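You operate a simulated robot arm through the tools that you are given. There is no shell and no other tool.

You are at the controls of a simulated robot arm. One attempt, no reset.

TASK
Flake the rye into the black beaker, stop the flaker, then brush up the dust.
Fine: all the rye, none spilt; the flaker's slides as they are; use the purple brush and put it back where it stood. Set down upright: purple brush. What is to be rubbed or washed off counts as gone when no trace of it is left.
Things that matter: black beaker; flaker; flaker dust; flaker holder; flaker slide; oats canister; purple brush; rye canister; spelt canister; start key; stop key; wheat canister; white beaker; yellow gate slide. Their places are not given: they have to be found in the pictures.

Only the result counts: the job must be done as asked and must still hold three seconds after the hand-in. Knocking over, shifting, dropping, spilling or breaking anything else fails it.

THE ROBOT
A 6-joint arm with a two-finger parallel gripper, fixed in place. Base frame: the origin is on the floor under the middle of its stand, x ahead of it, y to its left, z up; the work surface is at about z = 90. Lengths are in cm, angles in rad, forces in N, time in s.
With the tool pointing down near the work surface it reaches from about 36 to 76 cm from the base axis. Its first joint turns from -1.152 to 1.152 rad. Payload 2.45 kg.
The TCP is the grasp point between the finger pads, 2.4 cm short of the fingertips. In the tool frame z runs along the fingers and y along their closing line. The gripper opens to 6.8 cm. The fingers are 1.7 cm wide and 1 cm thick; the gripper's body (4 by 7 cm) begins 4.1 cm behind the TCP.
Orientation is told as [roll, pitch, yaw] about the base's x, y, z axes, in that order, counted from this pose: with the fingers straight down and closing along the base's y, the tool's x points along the base's -x, its y along +y and its z along -z.

THE INTERFACE
- The arm moves only by the tool move_arm. Its argument "commands" is a list of rows, each a list of 6 numbers: the shift along the base's x, y, z in units of 50 mm (1.0 is 50 mm), then the turn, a rotation vector about the base's x, y, z in units of 8 degrees (1.0 is 8 degrees). In form: [[dx, dy, dz, ax, ay, az], ...]. A call has 1 to 20 rows; each row shifts and turns the commanded pose from where the row before left it. "claw" is the closure, from 0 (fully open) to 1 (shut), set as the call begins (left out, the last holds). A call with a number of a shift or a turn outside -1 to 1 is refused whole. Rows are played at 5 a second. More than 5 cm and 0.15 rad between two rows, or a gripper value outside its range, and nothing of the call is played. Where a pose cannot be reached the arm comes as near as it can. A force on the tool above 40 N (or 10 N above the force at the start of the call, whichever is more), or a blocked arm, ends the call early, and 0.2 s more pass. Each finger travels about 10.8 cm/s and halts on what it meets, pressing with about 38 N; the grip force reading is that of the motor and also rises with nothing between the fingers. The clock runs only during rows and for 0.2 s after the last one: add rows that do not move to give the fingers time. It gives the time, the measured TCP pose, the force on the tool (base axes), the opening and the grip force at its end, in the units of the frame above (readings bear some noise), with the torque about the TCP (base axes, N m) and any sound that the robot's microphone picked up, and new pictures: "show" is both (left out), scene, wrist or none.
- Cameras (640 x 400 px; columns grow to the right, rows downward): "scene" is fixed at [16.91, 42.03, 145.32]; the picture's right is [-0.70, -0.71, 0.00], its down [-0.48, 0.48, -0.73] and it looks along [0.52, -0.52, -0.68] (base axes); focal length 294 px, centre (320, 200). "wrist" rides on the gripper at [8.4, 1.1, -7.5] in the tool frame; the picture's right is [-0.13, 0.99, 0.00], its down [-0.60, -0.08, -0.79] and it looks along [-0.79, -0.10, 0.61] (tool axes); focal length 251 px, centre (320, 200).
- probe_pixels(camera, pixels): for up to 12 pixels [column, row] of the newest picture of that camera ("zoom" is the newest enlarged one), the place [x, y, z] in the base frame of the surface seen there, good to about 0.2 cm. It takes no simulated time.
- enlarge(camera, box): a new picture of the part [left, top, right, bottom] of that camera's present view, enlarged. It takes no simulated time.
- sign_off(): hands the job in; it is judged then, once.

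Unless the task says otherwise, let go and move clear before handing in.

The tools are called after "Call:" as a command line: name --pt "numbers of a row" for each row, then --argument value for the rest, lists and objects as JSON in quotes. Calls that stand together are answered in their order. move_arm: Moves the arm, as the interface text tells. Its arguments: {"type":"object","properties":{"commands":{"type":"array"},"claw":{"type":"number"},"show":{"type":"string","enum":["both","scene","wrist","none"]}},"required":["commands"]} The other tools are called the same way: probe_pixels (camera, pixels) gives the place of the surface under pixels of a picture; enlarge (camera, box) takes an enlarged picture of a part of a camera's view; sign_off () hands the job in.

At the start:

```text
time: 0.0
tcp_pos: [39.4, 18.41, 124.32]
tool_rot: [0.0, 0.002, 0.0]
contact_force: [-0.7, 0.2, -1.2]
moment: [0.01, -0.01, -0.02]
gripper_width: 6.78
grasp_force: 0.0
```

scene: 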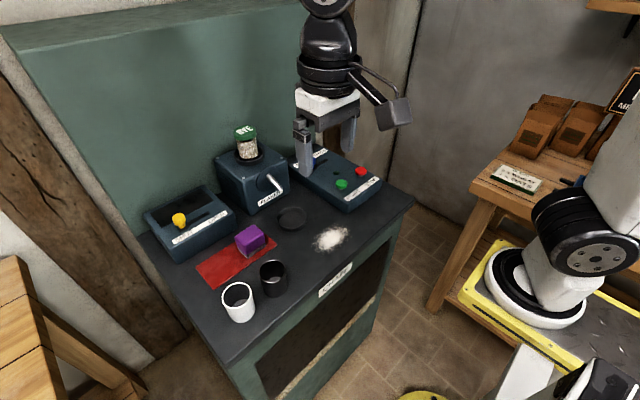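
wrist: 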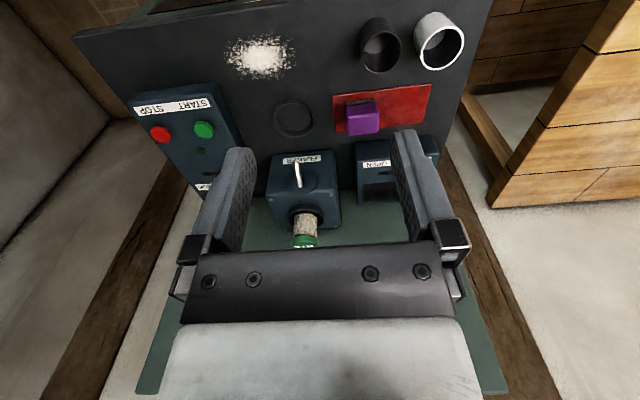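

The scene picture shows the flaker (about 252,180) with a green-lidded canister on it, a button panel (340,180), a yellow knob box (180,220), the purple brush on a red mat (250,240), and the black and white beakers (272,278 and 238,302). I'll enlarge to read the details.

Call:
enlarge --camera "scene" --box '[140, 110, 300, 210]'

Call:
enlarge --camera "scene" --box '[280, 130, 420, 220]'

Call:
enlarge --camera "scene" --box '[140, 190, 380, 340]'

Call:
enlarge --camera "wrist" --box '[120, 60, 460, 270]'

Call:
enlarge --camera "scene" --box '[440, 60, 640, 260]'

```text
4.00 times, centred on (220, 160) of scene
```

zoom: 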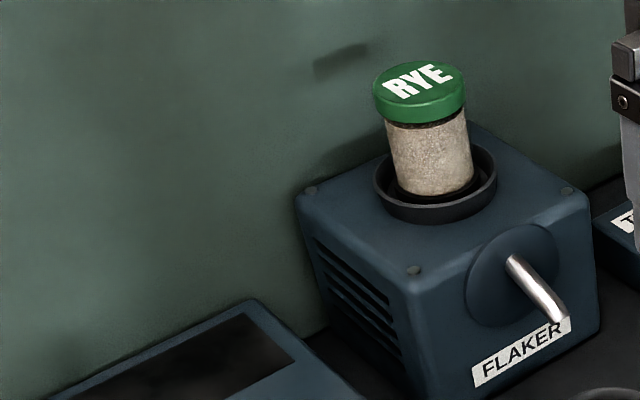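

```text
4.44 times, centred on (350, 175) of scene
```

zoom: 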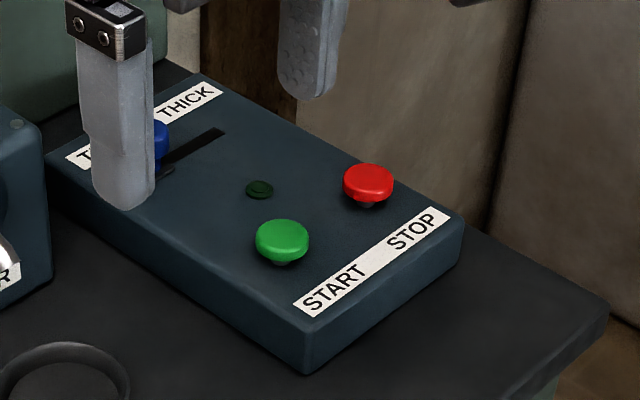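

```text
2.67 times, centred on (260, 265) of scene
```

zoom: 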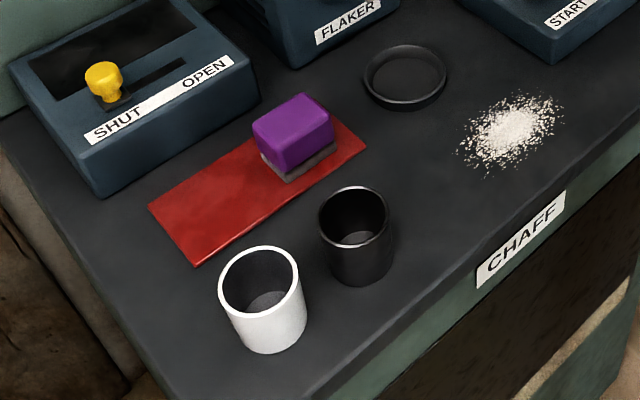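

```text
1.88 times, centred on (290, 165) of wrist
```

zoom: 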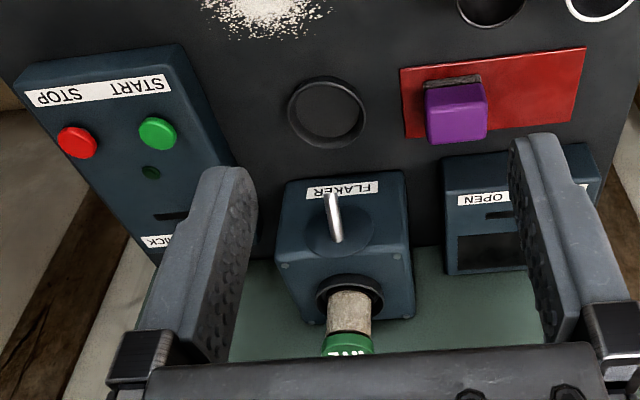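

```text
2.00 times, centred on (540, 160) of scene
```

zoom: 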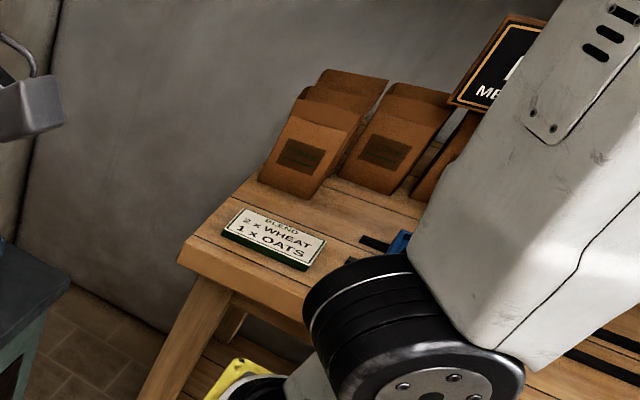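

The canister in the flaker's hopper reads RYE and its green lid is on top. The spout faces the empty ring at (290,217) and the yellow slide is at the SHUT end. I'll probe the main places before moving.

Call:
probe_pixels --camera "scene" --pixels '[[245, 130], [290, 218], [271, 282], [263, 268], [286, 266], [238, 306], [250, 234], [266, 246], [330, 238], [341, 184], [361, 171], [280, 188]]'

Call:
probe_pixels --camera "wrist" --pixels '[[305, 243], [306, 222], [298, 172], [293, 118], [293, 101], [361, 112], [364, 124], [380, 40], [260, 57], [204, 130], [160, 135], [372, 175]]'

```text
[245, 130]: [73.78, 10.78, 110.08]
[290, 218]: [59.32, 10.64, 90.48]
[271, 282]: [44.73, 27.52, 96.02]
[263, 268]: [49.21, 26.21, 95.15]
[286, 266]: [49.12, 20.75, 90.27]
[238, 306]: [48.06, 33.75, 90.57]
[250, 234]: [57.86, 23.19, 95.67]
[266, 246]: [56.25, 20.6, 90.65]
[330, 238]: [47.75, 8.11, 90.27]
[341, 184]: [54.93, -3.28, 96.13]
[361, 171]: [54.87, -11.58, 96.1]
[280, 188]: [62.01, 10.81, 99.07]
```

```text
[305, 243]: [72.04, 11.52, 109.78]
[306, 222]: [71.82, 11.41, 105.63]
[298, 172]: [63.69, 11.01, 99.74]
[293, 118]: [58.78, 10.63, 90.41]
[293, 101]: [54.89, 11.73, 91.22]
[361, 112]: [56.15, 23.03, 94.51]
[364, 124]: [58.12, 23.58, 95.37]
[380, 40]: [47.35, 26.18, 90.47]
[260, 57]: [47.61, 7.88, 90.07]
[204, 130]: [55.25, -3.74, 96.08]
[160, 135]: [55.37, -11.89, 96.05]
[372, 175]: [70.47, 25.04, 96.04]
```

The ring sits near (58.9, 10.6), the keys near (55,-3.5) for start and (55,-11.7) for stop, and the dust near (47.7, 8). Next I'll zoom in on the beakers, the brush and the spout to measure them.

Call:
enlarge --camera "scene" --box '[215, 250, 295, 330]'

Call:
enlarge --camera "wrist" --box '[330, 0, 480, 90]'

Call:
enlarge --camera "wrist" --box '[250, 80, 370, 250]'

```text
5.00 times, centred on (255, 290) of scene
```

zoom: 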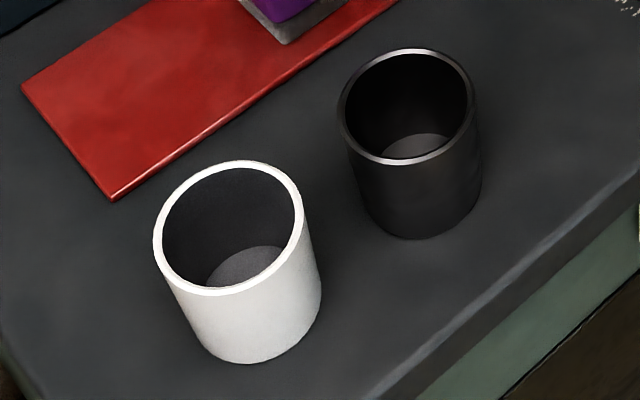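

```text
4.27 times, centred on (405, 45) of wrist
```

zoom: 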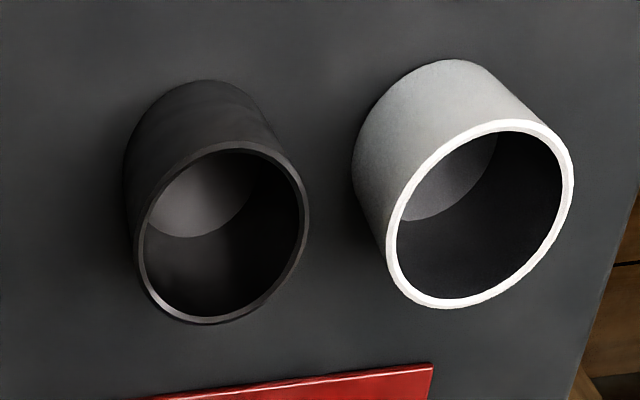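

```text
2.35 times, centred on (310, 165) of wrist
```

zoom: 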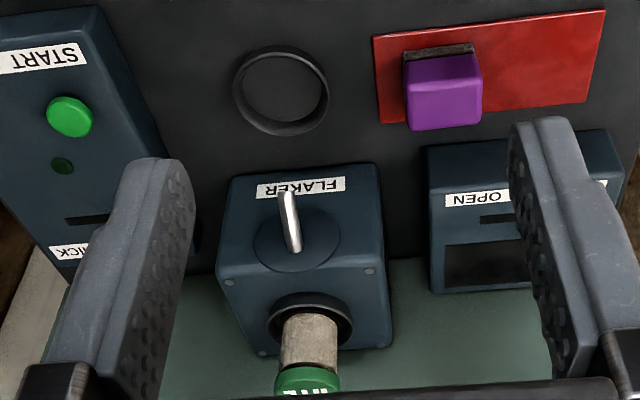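

Both beakers stand apart, with rims at about z=96. I'll probe the ring and spout in the newest zoom (ring edges at 233,90 / 328,95 / 282,48 / 282,135) and the beaker rims in the plain pictures.

Call:
probe_pixels --camera "zoom" --pixels '[[236, 92], [326, 95], [283, 50], [280, 131], [282, 193], [290, 220], [296, 248], [310, 295], [268, 325], [352, 325], [310, 345], [282, 95]]'

Call:
probe_pixels --camera "wrist" --pixels '[[363, 54], [401, 50], [387, 35], [375, 74], [423, 60], [463, 40], [450, 29], [432, 70], [348, 112], [378, 108], [334, 97], [430, 87]]'

```text
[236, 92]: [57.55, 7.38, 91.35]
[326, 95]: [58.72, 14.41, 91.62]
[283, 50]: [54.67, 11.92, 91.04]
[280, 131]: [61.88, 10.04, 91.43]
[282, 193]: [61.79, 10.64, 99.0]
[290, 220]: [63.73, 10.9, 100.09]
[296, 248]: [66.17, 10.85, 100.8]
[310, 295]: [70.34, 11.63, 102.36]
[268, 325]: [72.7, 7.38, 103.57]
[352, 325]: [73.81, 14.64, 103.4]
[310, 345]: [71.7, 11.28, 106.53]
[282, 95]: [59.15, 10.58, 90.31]
```

```text
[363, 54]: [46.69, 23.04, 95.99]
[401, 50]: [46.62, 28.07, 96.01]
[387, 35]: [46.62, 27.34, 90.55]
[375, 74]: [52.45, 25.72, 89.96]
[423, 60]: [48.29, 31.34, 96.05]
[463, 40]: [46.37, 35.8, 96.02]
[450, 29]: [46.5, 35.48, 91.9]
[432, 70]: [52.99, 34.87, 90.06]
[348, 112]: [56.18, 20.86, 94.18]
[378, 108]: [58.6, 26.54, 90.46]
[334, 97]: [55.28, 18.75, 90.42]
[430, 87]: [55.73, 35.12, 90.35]
```

The ring's rim is centred near (58.3, 10.9) with its top at z≈91.5, and the spout tip is near (61.5, 10.7, 99). I'll zoom on the spout, the slides and the beaker rims for finer figures.

Call:
enlarge --camera "scene" --box '[250, 160, 320, 240]'

Call:
enlarge --camera "scene" --box '[140, 180, 240, 270]'

Call:
enlarge --camera "scene" --box '[215, 250, 295, 330]'

Call:
probe_pixels --camera "zoom" --pixels '[[342, 118], [473, 88], [405, 50], [398, 161], [362, 75], [462, 135], [426, 238], [478, 195], [157, 235], [300, 215], [233, 164], [222, 291]]'

```text
5.00 times, centred on (285, 200) of scene
```

zoom: 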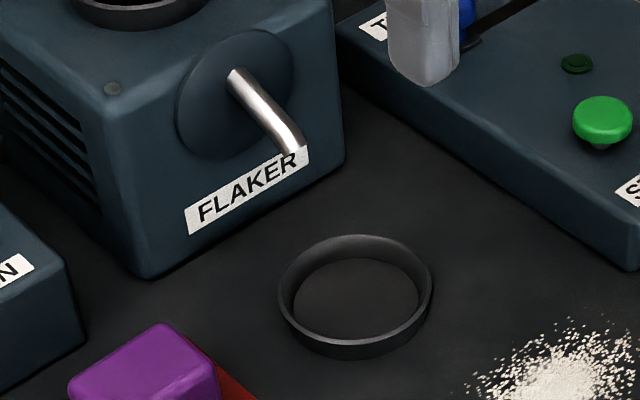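

```text
4.44 times, centred on (190, 225) of scene
```

zoom: 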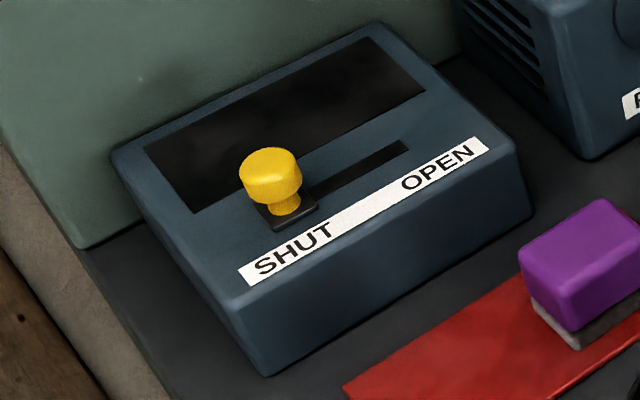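

```text
5.00 times, centred on (255, 290) of scene
```

zoom: 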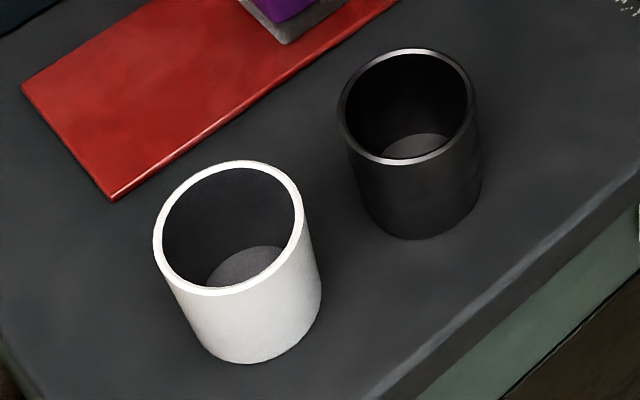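

```text
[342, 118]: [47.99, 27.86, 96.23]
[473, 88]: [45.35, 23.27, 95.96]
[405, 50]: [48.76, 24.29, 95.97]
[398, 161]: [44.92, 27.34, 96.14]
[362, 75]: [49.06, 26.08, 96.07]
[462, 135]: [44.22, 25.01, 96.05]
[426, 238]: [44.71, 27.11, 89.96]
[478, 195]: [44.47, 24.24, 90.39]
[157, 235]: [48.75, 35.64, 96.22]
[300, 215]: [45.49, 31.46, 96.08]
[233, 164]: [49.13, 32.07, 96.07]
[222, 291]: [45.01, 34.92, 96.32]
```

The black beaker's rim measures centre ≈(46.65, 25.57), radius ≈2.65, top z≈96.1, and the white one is centred near (47.1, 33.5). That leaves room for the fingers between them. I'll move above the black beaker with the tool tilted a little so the body will later stay clear of the spout.

Call:
move_arm --pt "0.242 0.239 -0.6 0 0 0" --pt "0.242 0.239 -0.6 0 -1 0" --pt "0.242 0.239 -0.6 0 -1 0" --pt "0.242 0.239 -0.6 0 0 0" --pt "0.242 0.239 -0.6 0 0 0" --pt "0.242 0.239 -0.6 0 0 0" --pt "0 0 0 0 0 0" --claw 0

```text
time: 1.6
tcp_pos: [46.75, 25.55, 106.38]
tool_rot: [0.001, -0.28, 0.001]
contact_force: [0.3, -0.9, -0.2]
moment: [0.01, 0.01, 0.03]
gripper_width: 6.79
grasp_force: 0.2
```

scene: 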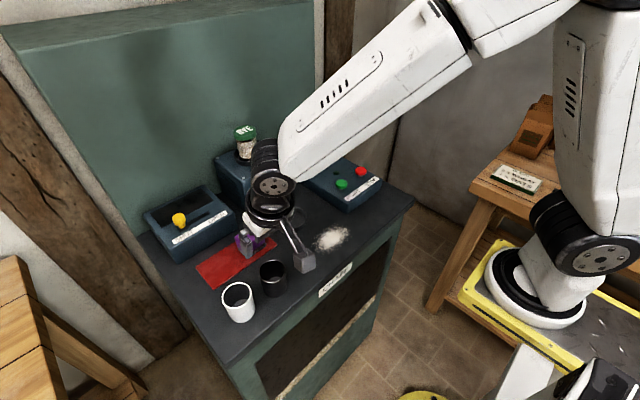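
wrist: 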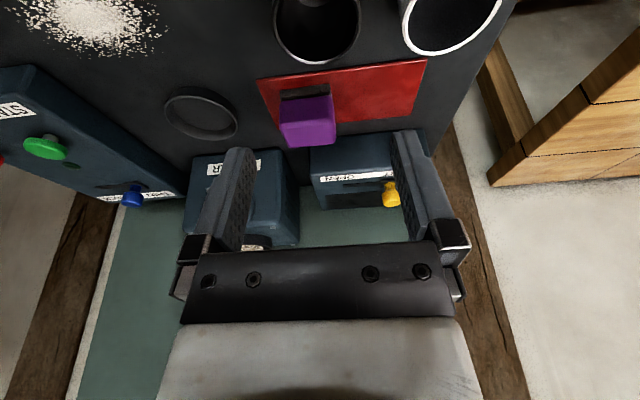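

The TCP hovers at (46.75, 25.55, 106.4), and the wrist picture shows the black rim between columns 275 and 362 near row 20. I'll probe its rim again, plus the ring (165-238, 112).

Call:
probe_pixels --camera "wrist" --pixels '[[276, 20], [360, 20], [318, 62], [290, 52], [348, 50], [404, 20], [202, 90], [202, 138], [165, 108], [237, 122], [201, 112], [285, 110]]'

Call:
enlarge --camera "wrist" --box '[240, 0, 440, 160]'

```text
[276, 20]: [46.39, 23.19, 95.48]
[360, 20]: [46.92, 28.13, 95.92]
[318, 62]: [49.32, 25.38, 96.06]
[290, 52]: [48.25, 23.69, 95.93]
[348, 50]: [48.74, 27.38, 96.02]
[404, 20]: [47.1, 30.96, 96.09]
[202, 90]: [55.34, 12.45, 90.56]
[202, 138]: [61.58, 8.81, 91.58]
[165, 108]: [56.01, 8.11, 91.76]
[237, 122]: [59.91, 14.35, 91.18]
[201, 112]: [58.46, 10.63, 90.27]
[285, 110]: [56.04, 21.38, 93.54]
```

```text
2.50 times, centred on (340, 80) of wrist
```

zoom: 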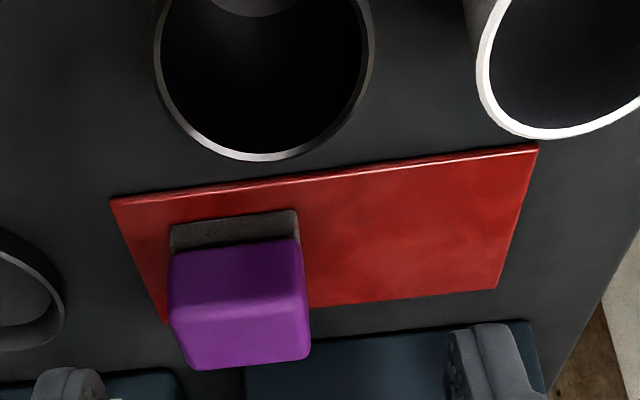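

The black beaker's centre is confirmed at about (46.65, 25.63). I'll go straight down to TCP z≈94.6 with the fingers open, high enough that the tips will clear the ring's 91.5 rim later.

Call:
move_arm --pt "-0.02 0.016 -0.6 0 0 0" --pt "0 0 -0.6 0 0 0" --pt "0 0 -0.6 0 0 0" --pt "0 0 -0.36 0 0 0" --pt "0 0 -0.2 0 0 0" --pt "0 0 0 0 0 0" --claw 0

```text
time: 3.0
tcp_pos: [46.77, 25.56, 94.49]
tool_rot: [0.001, -0.279, 0.002]
contact_force: [0.3, -1.1, -0.1]
moment: [0.01, 0.0, 0.02]
gripper_width: 6.81
grasp_force: 0.0
```

scene: 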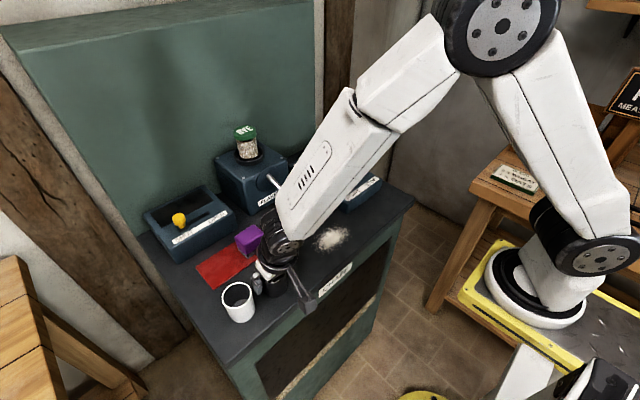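
wrist: 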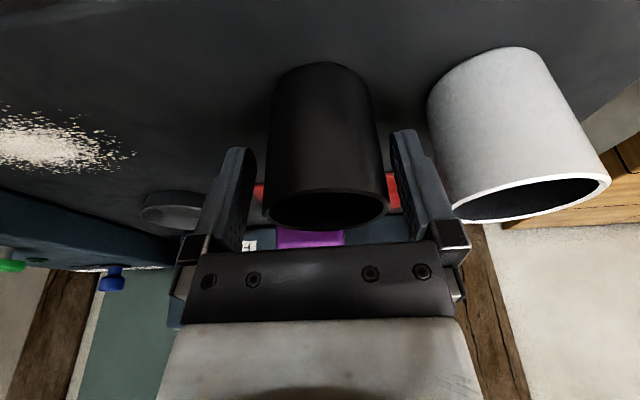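

The wrist picture shows the black beaker between the two pads (265-388), with the white one clear to the right. Next I'll close on it.

Call:
move_arm --pt "0 0 0 0 0 0" --pt "0 0 0 0 0 0" --pt "0 0 0 0 0 0" --claw 0.4 --show "wrist"

```text
time: 3.8
tcp_pos: [46.75, 25.49, 94.58]
tool_rot: [0.001, -0.281, 0.001]
contact_force: [0.2, 0.8, -0.5]
moment: [0.0, -0.03, -0.02]
gripper_width: 5.33
grasp_force: 38.0
```

wrist: 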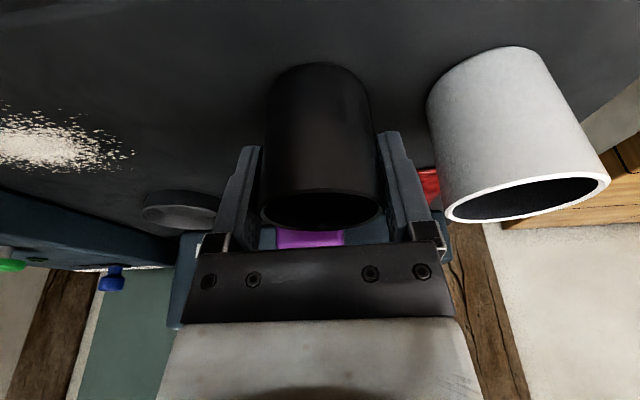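

The grip holds at 5.33 cm and 38 N. I'll lift 7.5 cm and carry the beaker to a spot just short of the ring, clear of the brush.

Call:
move_arm --pt "0 0 0.3 0 0 0" --pt "0 0 0.6 0 0 0" --pt "0 0 0.6 0 0 0" --pt "0.15 -0.45 0 0 0 0" --pt "0.25 -0.65 0 0 0 0" --pt "0.25 -0.65 0 0 0 0" --pt "0.25 -0.65 0 0 0 0" --pt "0.2 -0.5 0 0 0 0" --pt "0 0 0 0 0 0"

```text
time: 5.8
tcp_pos: [52.14, 11.04, 102.06]
tool_rot: [0.002, -0.279, 0.002]
contact_force: [-0.1, -0.2, -1.1]
moment: [0.02, 0.02, -0.01]
gripper_width: 5.38
grasp_force: 37.9
```

scene: 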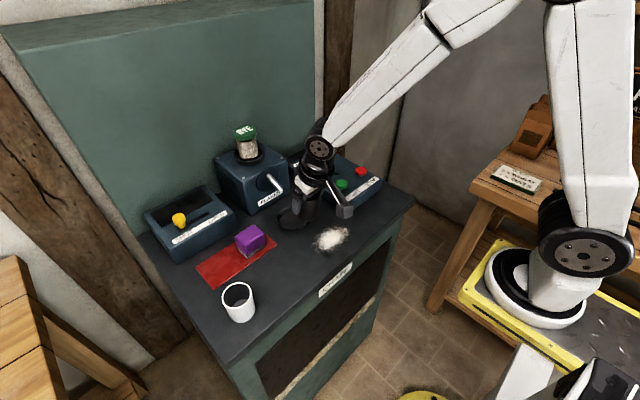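
wrist: 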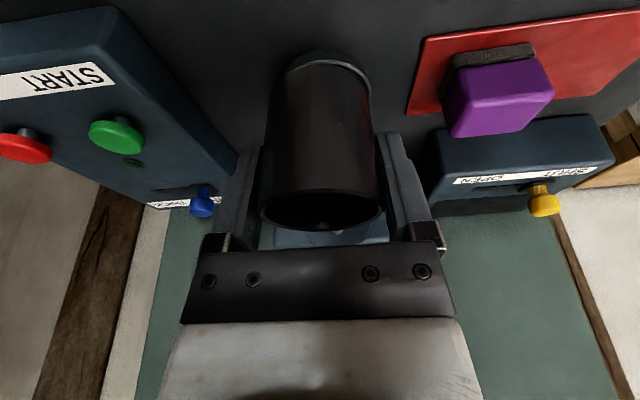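

The beaker is held upright just ahead of the ring. I'll zoom on both views to check the spout, ring and beaker before going lower.

Call:
enlarge --camera "scene" --box '[250, 150, 350, 240]'

Call:
probe_pixels --camera "zoom" --pixels '[[95, 125], [125, 150], [153, 178], [145, 180], [140, 160], [155, 185], [160, 175], [215, 200], [180, 300], [250, 340], [200, 250], [170, 320]]'

Call:
enlarge --camera "wrist" --box '[230, 30, 430, 260]'

```text
4.44 times, centred on (300, 195) of scene
```

zoom: 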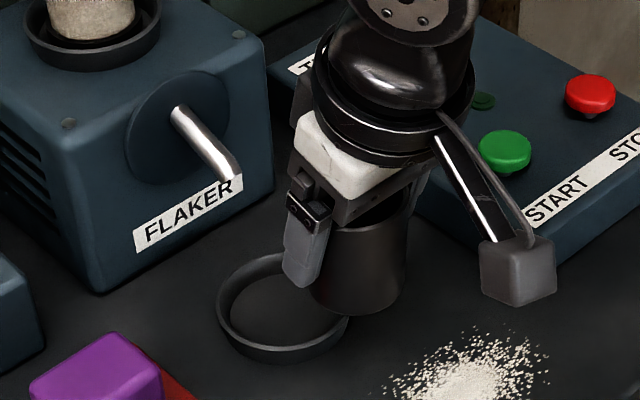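

```text
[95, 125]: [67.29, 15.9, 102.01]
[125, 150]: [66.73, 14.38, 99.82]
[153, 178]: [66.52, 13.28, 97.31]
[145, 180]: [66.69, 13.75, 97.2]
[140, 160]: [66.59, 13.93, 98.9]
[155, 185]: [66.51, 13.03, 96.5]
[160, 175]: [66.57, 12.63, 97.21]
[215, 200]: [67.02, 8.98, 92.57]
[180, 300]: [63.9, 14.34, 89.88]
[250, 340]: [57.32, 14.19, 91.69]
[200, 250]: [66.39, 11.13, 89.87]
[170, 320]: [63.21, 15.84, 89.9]
```

```text
1.74 times, centred on (330, 145) of wrist
```

zoom: 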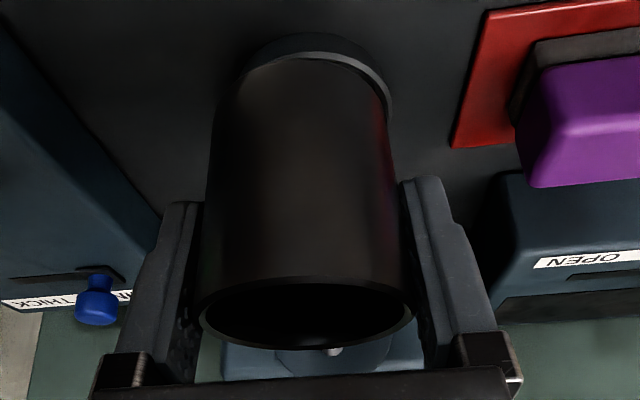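

The ring lies straight ahead of the beaker, with the spout tip behind it. I'll lower until the beaker's bottom is about 0.8 cm above the ring's rim, then move forward over the ring and look.

Call:
move_arm --pt "0 -0.02 -0.5 0 0 0" --pt "0 -0.014 -0.4 0 0 0" --pt "0 0 -0.15 0 0 0" --pt "0.3 0 0 0 0 0" --pt "0.4 0 0 0 0 0" --pt "0.35 0 0 0 0 0" --pt "0.22 0 0 0 0 0" --pt "0 0 0 0 0 0"

Call:
enlarge --camera "wrist" --box '[230, 30, 430, 260]'

Call:
enlarge --camera "scene" --box '[250, 150, 350, 240]'

```text
time: 7.6
tcp_pos: [58.54, 10.83, 96.74]
tool_rot: [0.002, -0.279, 0.0]
contact_force: [0.0, 0.5, -1.4]
moment: [0.01, 0.0, -0.02]
gripper_width: 5.33
grasp_force: 37.7
```

scene: 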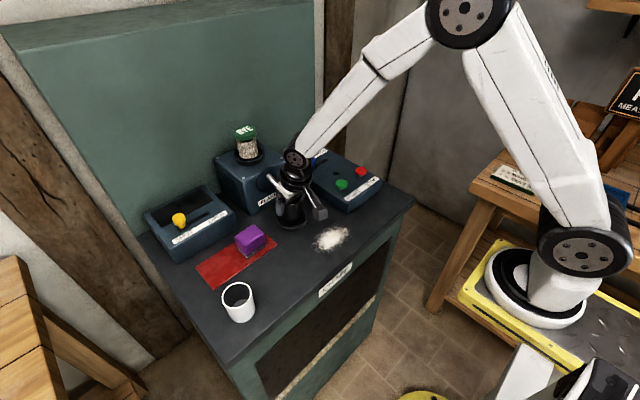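
wrist: 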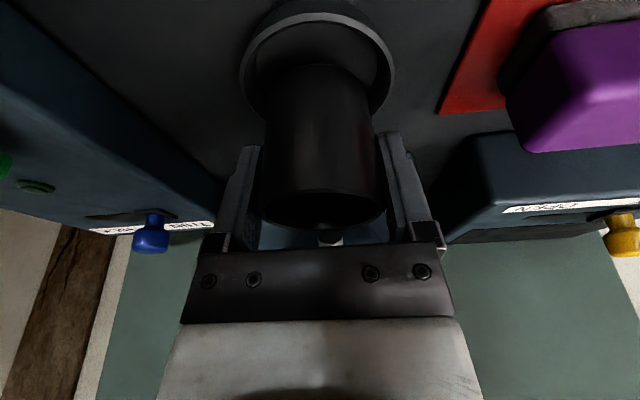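

```text
1.74 times, centred on (330, 145) of wrist
```

zoom: 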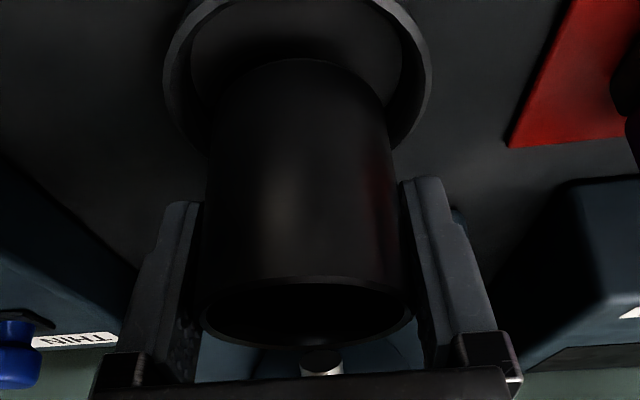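

```text
4.44 times, centred on (300, 195) of scene
```

zoom: 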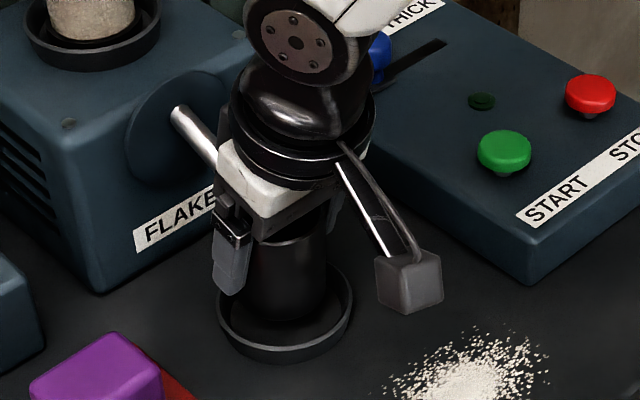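

Seen from the wrist the beaker's bottom is centred left-right in the ring. I'll probe the ring's near rim and the beaker's bottom edge to check the fore-aft fit.

Call:
probe_pixels --camera "wrist" --pixels '[[318, 67], [275, 85], [362, 85], [318, 16], [318, 13], [318, 9], [247, 60], [388, 60], [245, 75], [392, 78], [318, 30], [330, 238]]'

Call:
enlarge --camera "wrist" --box '[230, 0, 410, 110]'

```text
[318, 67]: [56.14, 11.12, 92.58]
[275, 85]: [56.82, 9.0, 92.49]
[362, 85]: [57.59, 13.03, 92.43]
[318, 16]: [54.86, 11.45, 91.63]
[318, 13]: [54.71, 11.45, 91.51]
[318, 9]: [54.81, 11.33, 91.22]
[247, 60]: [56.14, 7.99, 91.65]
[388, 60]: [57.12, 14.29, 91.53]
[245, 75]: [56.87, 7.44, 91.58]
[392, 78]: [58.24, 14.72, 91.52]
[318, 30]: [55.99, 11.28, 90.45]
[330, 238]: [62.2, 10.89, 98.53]
```

```text
3.56 times, centred on (320, 55) of wrist
```

zoom: 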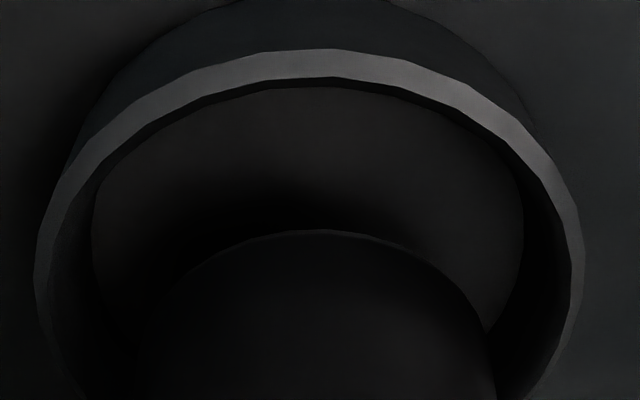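

The ring centres at about (58.45, 11.0) with an outer radius of 3.7, and the beaker is centred to within 0.15 cm, so it has room. I'll lower it about 2 cm and watch the force.

Call:
move_arm --pt "0 0.02 -0.15 0 0 0" --pt "0 0 -0.12 0 0 0" --pt "0 0 -0.08 0 0 0" --pt "0 0 -0.04 0 0 0" --pt "0 0 0 0 0 0" --show "wrist"

```text
time: 8.8
tcp_pos: [58.54, 11.29, 94.8]
tool_rot: [0.001, -0.282, 0.002]
contact_force: [-5.5, 0.0, 19.9]
moment: [-0.26, 0.59, -0.02]
gripper_width: 5.35
grasp_force: 37.8
```

wrist: 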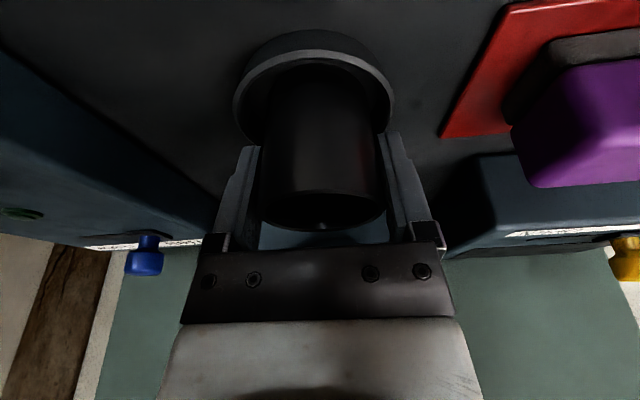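

The force rose to 20 N upward at TCP z=94.8, which matches the beaker standing on the ring's floor, but y reads 11.29. I'll zoom to see how it sits before letting go.

Call:
enlarge --camera "wrist" --box '[220, 10, 420, 135]'

Call:
enlarge --camera "scene" --box '[260, 170, 340, 240]'

Call:
probe_pixels --camera "wrist" --pixels '[[318, 72], [270, 95], [370, 95], [318, 50], [318, 58], [318, 40], [235, 100], [394, 100], [318, 180], [318, 192], [265, 200], [382, 200]]'

```text
3.20 times, centred on (320, 72) of wrist
```

zoom: 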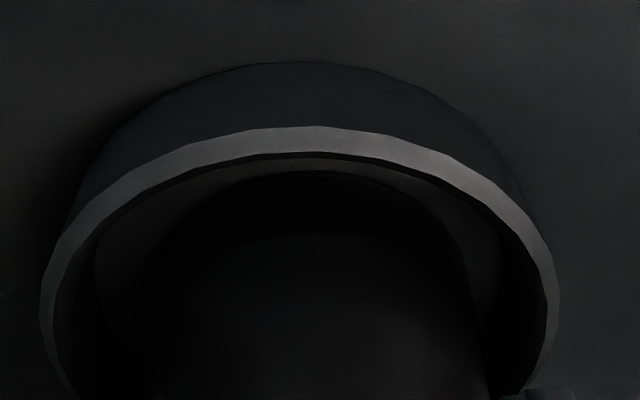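

```text
5.71 times, centred on (300, 205) of scene
```

zoom: 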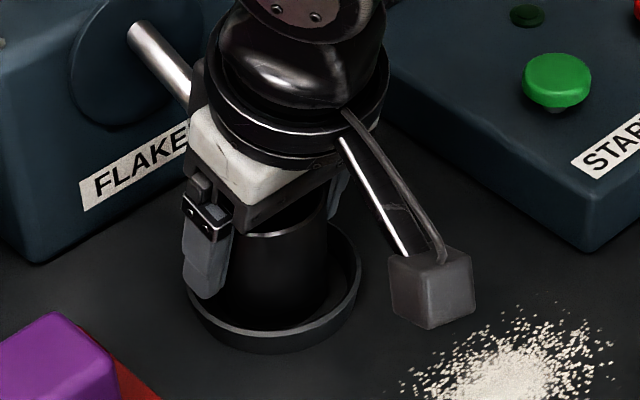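

```text
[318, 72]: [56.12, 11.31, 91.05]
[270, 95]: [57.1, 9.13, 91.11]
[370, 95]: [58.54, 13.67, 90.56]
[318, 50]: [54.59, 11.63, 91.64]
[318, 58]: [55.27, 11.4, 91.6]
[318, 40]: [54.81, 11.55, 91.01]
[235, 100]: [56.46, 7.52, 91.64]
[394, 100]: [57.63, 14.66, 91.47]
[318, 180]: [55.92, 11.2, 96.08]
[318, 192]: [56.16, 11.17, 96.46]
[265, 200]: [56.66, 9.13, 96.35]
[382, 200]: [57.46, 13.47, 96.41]
```

The rim reads z≈96.4, so the bottom stands on the ring's floor at about 90.4. I'll ease up 0.15 cm to take off the load before opening.

Call:
move_arm --pt "0 0 0.03 0 0 0" --pt "0 0 0 0 0 0" --show "none"

```text
time: 9.4
tcp_pos: [58.45, 11.14, 95.0]
tool_rot: [0.0, -0.28, -0.001]
contact_force: [2.8, 2.8, 7.4]
moment: [-0.02, -0.04, 0.01]
gripper_width: 5.35
grasp_force: 38.0
```

The force dropped to 7 N and y came back to 11.14. I'll raise it another 0.1 cm.

Call:
move_arm --pt "0 0 0.015 0 0 0" --pt "0 0 0 0 0 0" --show "none"

```text
time: 10.0
tcp_pos: [58.39, 11.06, 94.93]
tool_rot: [-0.001, -0.274, 0.0]
contact_force: [-0.2, 0.0, -0.4]
moment: [0.0, -0.01, 0.02]
gripper_width: 5.33
grasp_force: 37.9
```

The load is now about zero, so I'll open the fingers where they are and check that the beaker stays put.

Call:
move_arm --pt "0 0 0 0 0 0" --pt "0 0 0 0 0 0" --pt "0 0 0 0 0 0" --claw 0 --show "wrist"

```text
time: 10.8
tcp_pos: [58.43, 11.12, 94.99]
tool_rot: [0.0, -0.28, 0.0]
contact_force: [-0.1, -0.4, 0.7]
moment: [0.03, 0.01, 0.02]
gripper_width: 6.82
grasp_force: 0.1
```

wrist: 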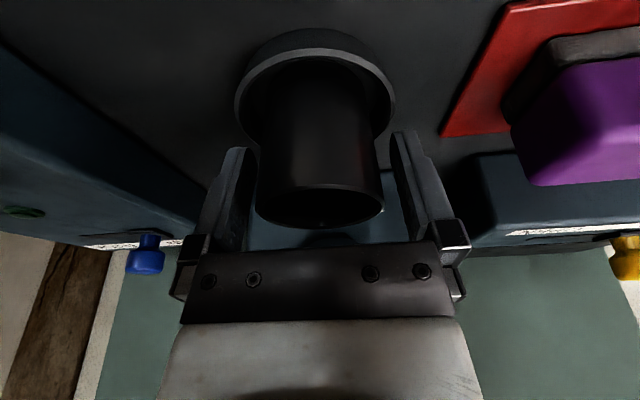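

The fingers are fully open and the beaker stands in the ring. I'll retreat up and back, clear of the spout, and take a look.

Call:
move_arm --pt "-0.1 0 0.3 0 0 0" --pt "-0.2 0 0.5 0 0 0" --pt "-0.4 0 0.6 0 0 0" --pt "-0.4 0 0.6 0 0 0" --pt "0 0 0.4 0 0 0" --pt "0 0 0 0 0 0"

Call:
enlarge --camera "scene" --box '[210, 110, 330, 240]'

Call:
enlarge --camera "wrist" --box '[200, 40, 420, 240]'

```text
time: 12.2
tcp_pos: [53.04, 10.97, 107.02]
tool_rot: [0.0, -0.278, 0.002]
contact_force: [1.3, 0.4, 0.1]
moment: [0.02, 0.0, -0.05]
gripper_width: 6.82
grasp_force: 0.0
```

scene: 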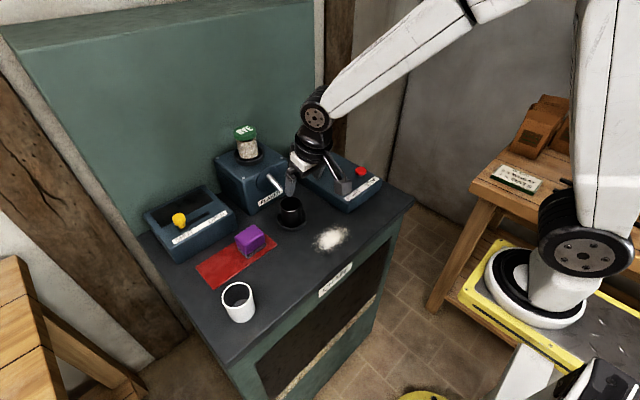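
wrist: 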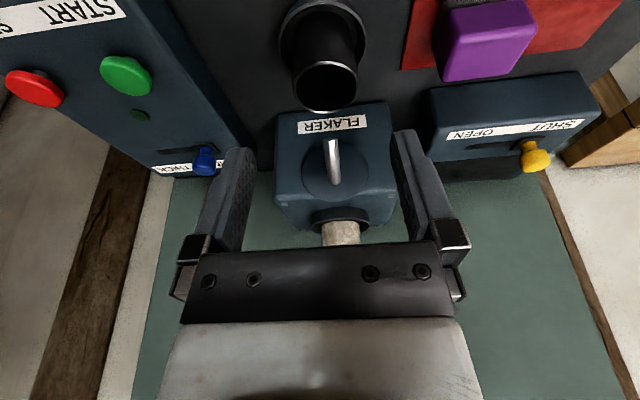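

```text
3.08 times, centred on (270, 175) of scene
```

zoom: 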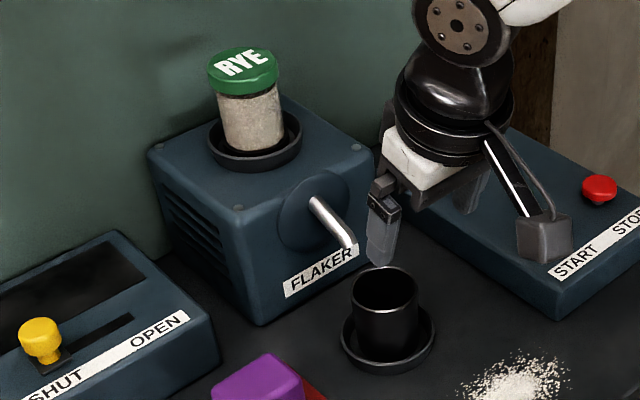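

```text
2.00 times, centred on (310, 140) of wrist
```

zoom: 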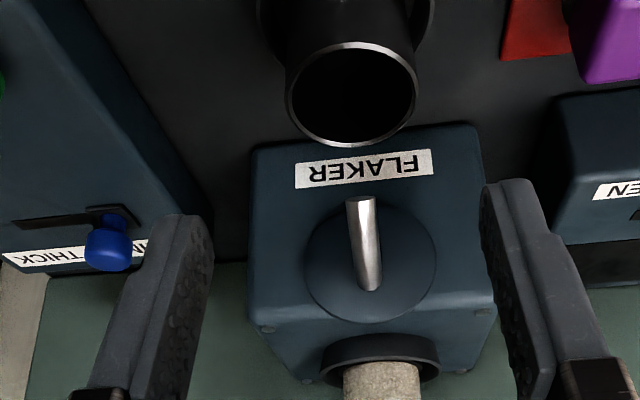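

The beaker stands upright in the ring under the spout. I'll probe its rim and the spout tip to see how they line up, and the two keys as well.

Call:
probe_pixels --camera "zoom" --pixels '[[350, 145], [350, 45], [288, 95], [415, 90], [360, 200], [362, 215], [365, 240], [370, 285], [300, 60], [400, 130], [352, 200], [372, 200]]'

Call:
probe_pixels --camera "wrist" --pixels '[[126, 75], [110, 70], [142, 85], [126, 58], [34, 88], [20, 80], [52, 95], [138, 115], [205, 155], [170, 170], [160, 130], [80, 110]]'

```text
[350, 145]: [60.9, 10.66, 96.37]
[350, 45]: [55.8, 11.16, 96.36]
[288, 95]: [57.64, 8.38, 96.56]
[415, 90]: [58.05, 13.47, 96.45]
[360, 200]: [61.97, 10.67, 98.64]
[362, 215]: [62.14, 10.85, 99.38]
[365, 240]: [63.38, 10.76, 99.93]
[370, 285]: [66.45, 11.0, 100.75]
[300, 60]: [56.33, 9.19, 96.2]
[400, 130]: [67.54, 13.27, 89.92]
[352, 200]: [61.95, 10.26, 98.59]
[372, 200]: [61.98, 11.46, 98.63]
```

```text
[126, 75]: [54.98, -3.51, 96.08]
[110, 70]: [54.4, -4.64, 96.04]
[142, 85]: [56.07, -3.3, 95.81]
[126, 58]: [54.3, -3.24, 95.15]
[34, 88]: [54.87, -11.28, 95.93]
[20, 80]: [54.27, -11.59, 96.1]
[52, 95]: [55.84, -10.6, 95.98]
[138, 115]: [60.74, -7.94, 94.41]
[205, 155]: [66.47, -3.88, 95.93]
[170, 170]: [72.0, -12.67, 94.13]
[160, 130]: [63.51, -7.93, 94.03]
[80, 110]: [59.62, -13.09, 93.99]
```

The beaker's rim centres at (58.35, 10.93), and the start key's top is at about (55.1, -3.6, 96.1). I'll straighten the tool, shut the fingers and move above the start key.

Call:
move_arm --pt "0.1 -0.73 0 0 1 0" --pt "0.1 -0.73 0 0 1 0" --pt "0.1 -0.73 0 0 0 0" --pt "0.1 -0.73 -0.2 0 0 0" --pt "0 0 -0.4 0 0 0" --pt "0 0 0 0 0 0" --claw 1

Call:
enlarge --camera "scene" --box '[290, 130, 400, 220]'

```text
time: 13.6
tcp_pos: [55.09, -3.48, 104.07]
tool_rot: [0.0, 0.001, 0.001]
contact_force: [0.2, 0.1, 0.0]
moment: [0.01, -0.01, -0.03]
gripper_width: 0.0
grasp_force: 23.4
```

scene: 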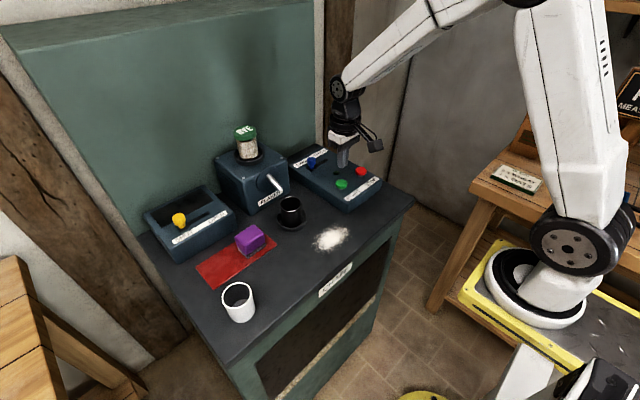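
wrist: 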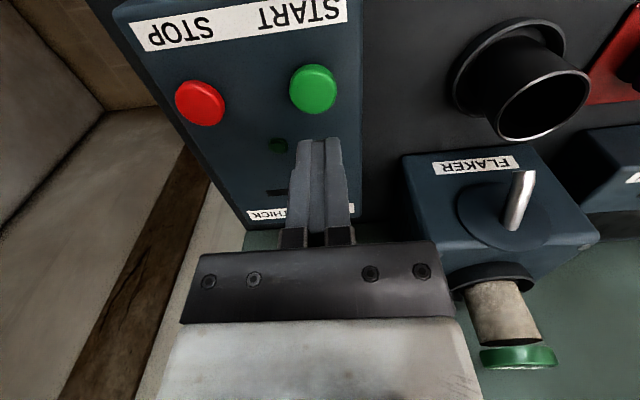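

```text
4.44 times, centred on (345, 175) of scene
```

zoom: 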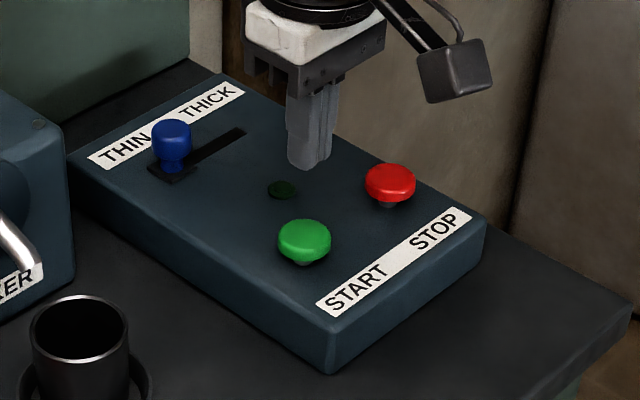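

The fingers are shut and hover over the panel, with the blue slide standing at THIN (to be left alone). I'll check the green key's centre once more (wrist 313,88).

Call:
probe_pixels --camera "wrist" --pixels '[[313, 85], [291, 85], [335, 88], [313, 68], [313, 102], [200, 100], [178, 98], [222, 103], [200, 84], [200, 115], [279, 144], [530, 105]]'

```text
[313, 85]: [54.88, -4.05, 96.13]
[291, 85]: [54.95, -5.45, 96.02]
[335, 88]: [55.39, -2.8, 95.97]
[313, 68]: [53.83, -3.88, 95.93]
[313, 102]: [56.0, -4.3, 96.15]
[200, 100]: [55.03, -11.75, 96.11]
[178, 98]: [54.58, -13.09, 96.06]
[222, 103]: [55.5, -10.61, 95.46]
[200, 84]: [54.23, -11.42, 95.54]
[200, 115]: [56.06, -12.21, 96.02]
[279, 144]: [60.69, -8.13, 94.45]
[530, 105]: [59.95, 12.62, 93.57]
```

The start key centres at (55.0, -4.1). I'll line up over it, come down to just above its top and then press in small steps.

Call:
move_arm --pt "-0.02 -0.12 -0.3 0 0 0" --pt "0 0 -0.4 0 0 0" --pt "0 0 -0.3 0 0 0" --pt "0 0 -0.1 0 0 0" --pt "0 0 -0.06 0 0 0" --show "scene"

```text
time: 14.8
tcp_pos: [54.83, -4.12, 98.18]
tool_rot: [-0.001, -0.001, 0.001]
contact_force: [-1.0, -1.3, 2.3]
moment: [-0.03, 0.03, -0.01]
gripper_width: 0.0
grasp_force: 23.4
```

scene: 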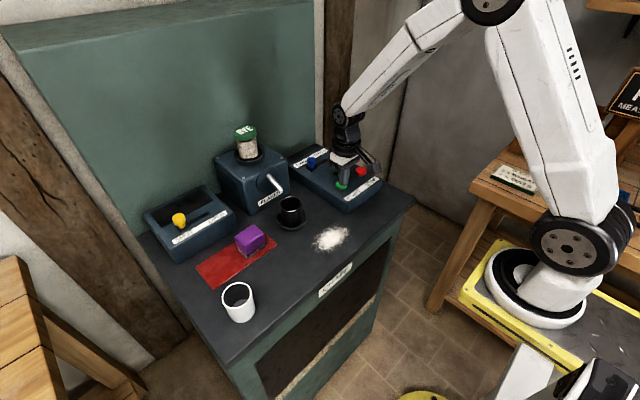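

The tips touch the green key with about 2 N at z=98.2, and nothing can be heard running yet. I'll press on in small steps.

Call:
move_arm --pt "0 0 -0.05 0 0 0" --pt "0 0 -0.05 0 0 0" --show "scene"

```text
time: 15.4
tcp_pos: [54.97, -4.06, 97.86]
tool_rot: [0.001, -0.002, -0.001]
contact_force: [-2.5, -2.1, 8.3]
moment: [-0.04, 0.04, -0.01]
gripper_width: 0.01
grasp_force: 24.1
heard: click
```

scene: 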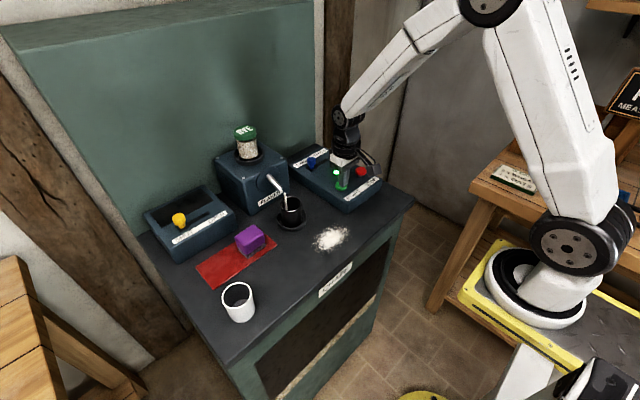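

A click was heard, the lamp is lit (337,172), and flakes are already falling from the spout into the beaker (285,200). I'll lift off the key, wait above the stop key, and watch.

Call:
move_arm --pt "0 0 0.3 0 0 0" --pt "0 0 0.3 0 0 0" --pt "0.01 -0.78 0 0 0 0" --pt "0.01 -0.78 0 0 0 0" --show "scene"

Call:
enlarge --camera "scene" --box '[210, 110, 390, 240]'

```text
time: 16.4
tcp_pos: [54.79, -11.83, 100.59]
tool_rot: [0.0, 0.0, 0.001]
contact_force: [-0.1, -0.3, -0.3]
moment: [-0.01, 0.0, -0.02]
gripper_width: 0.0
grasp_force: 24.1
```

scene: 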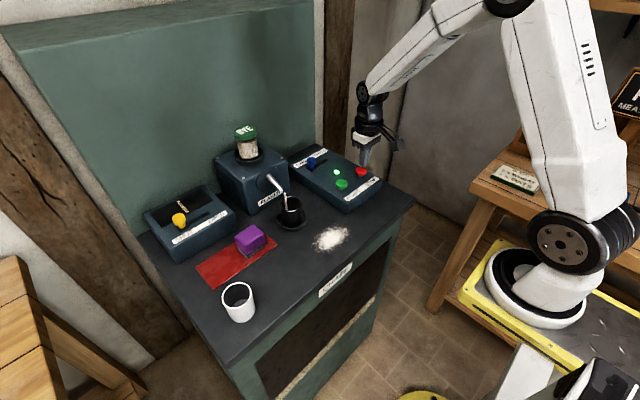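

```text
3.08 times, centred on (300, 175) of scene
```

zoom: 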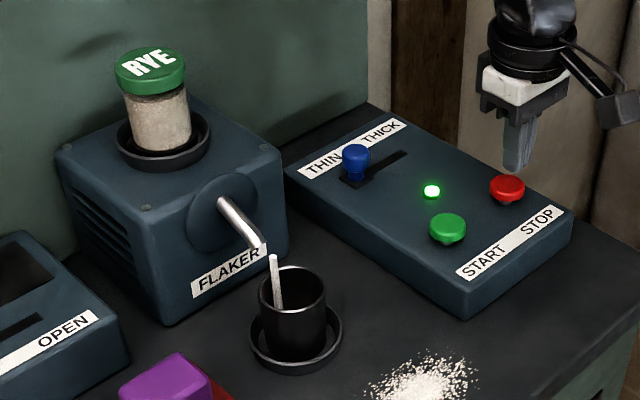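

Flakes pour straight into the beaker and the lamp is green. Something light has appeared in the yellow-slide box's opening near (183,204), so I'll zoom there.

Call:
enlarge --camera "scene" --box '[140, 180, 240, 260]'

Call:
enlarge --camera "scene" --box '[225, 110, 275, 170]'

```text
5.00 times, centred on (190, 220) of scene
```

zoom: 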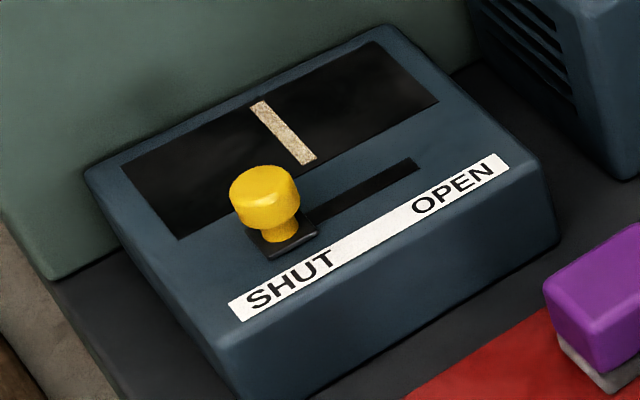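

```text
6.67 times, centred on (250, 140) of scene
```

zoom: 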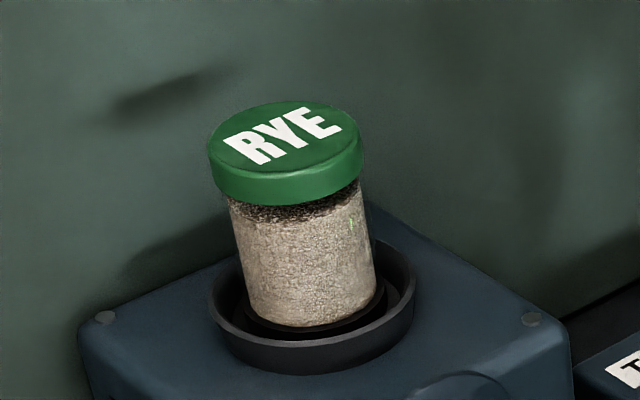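

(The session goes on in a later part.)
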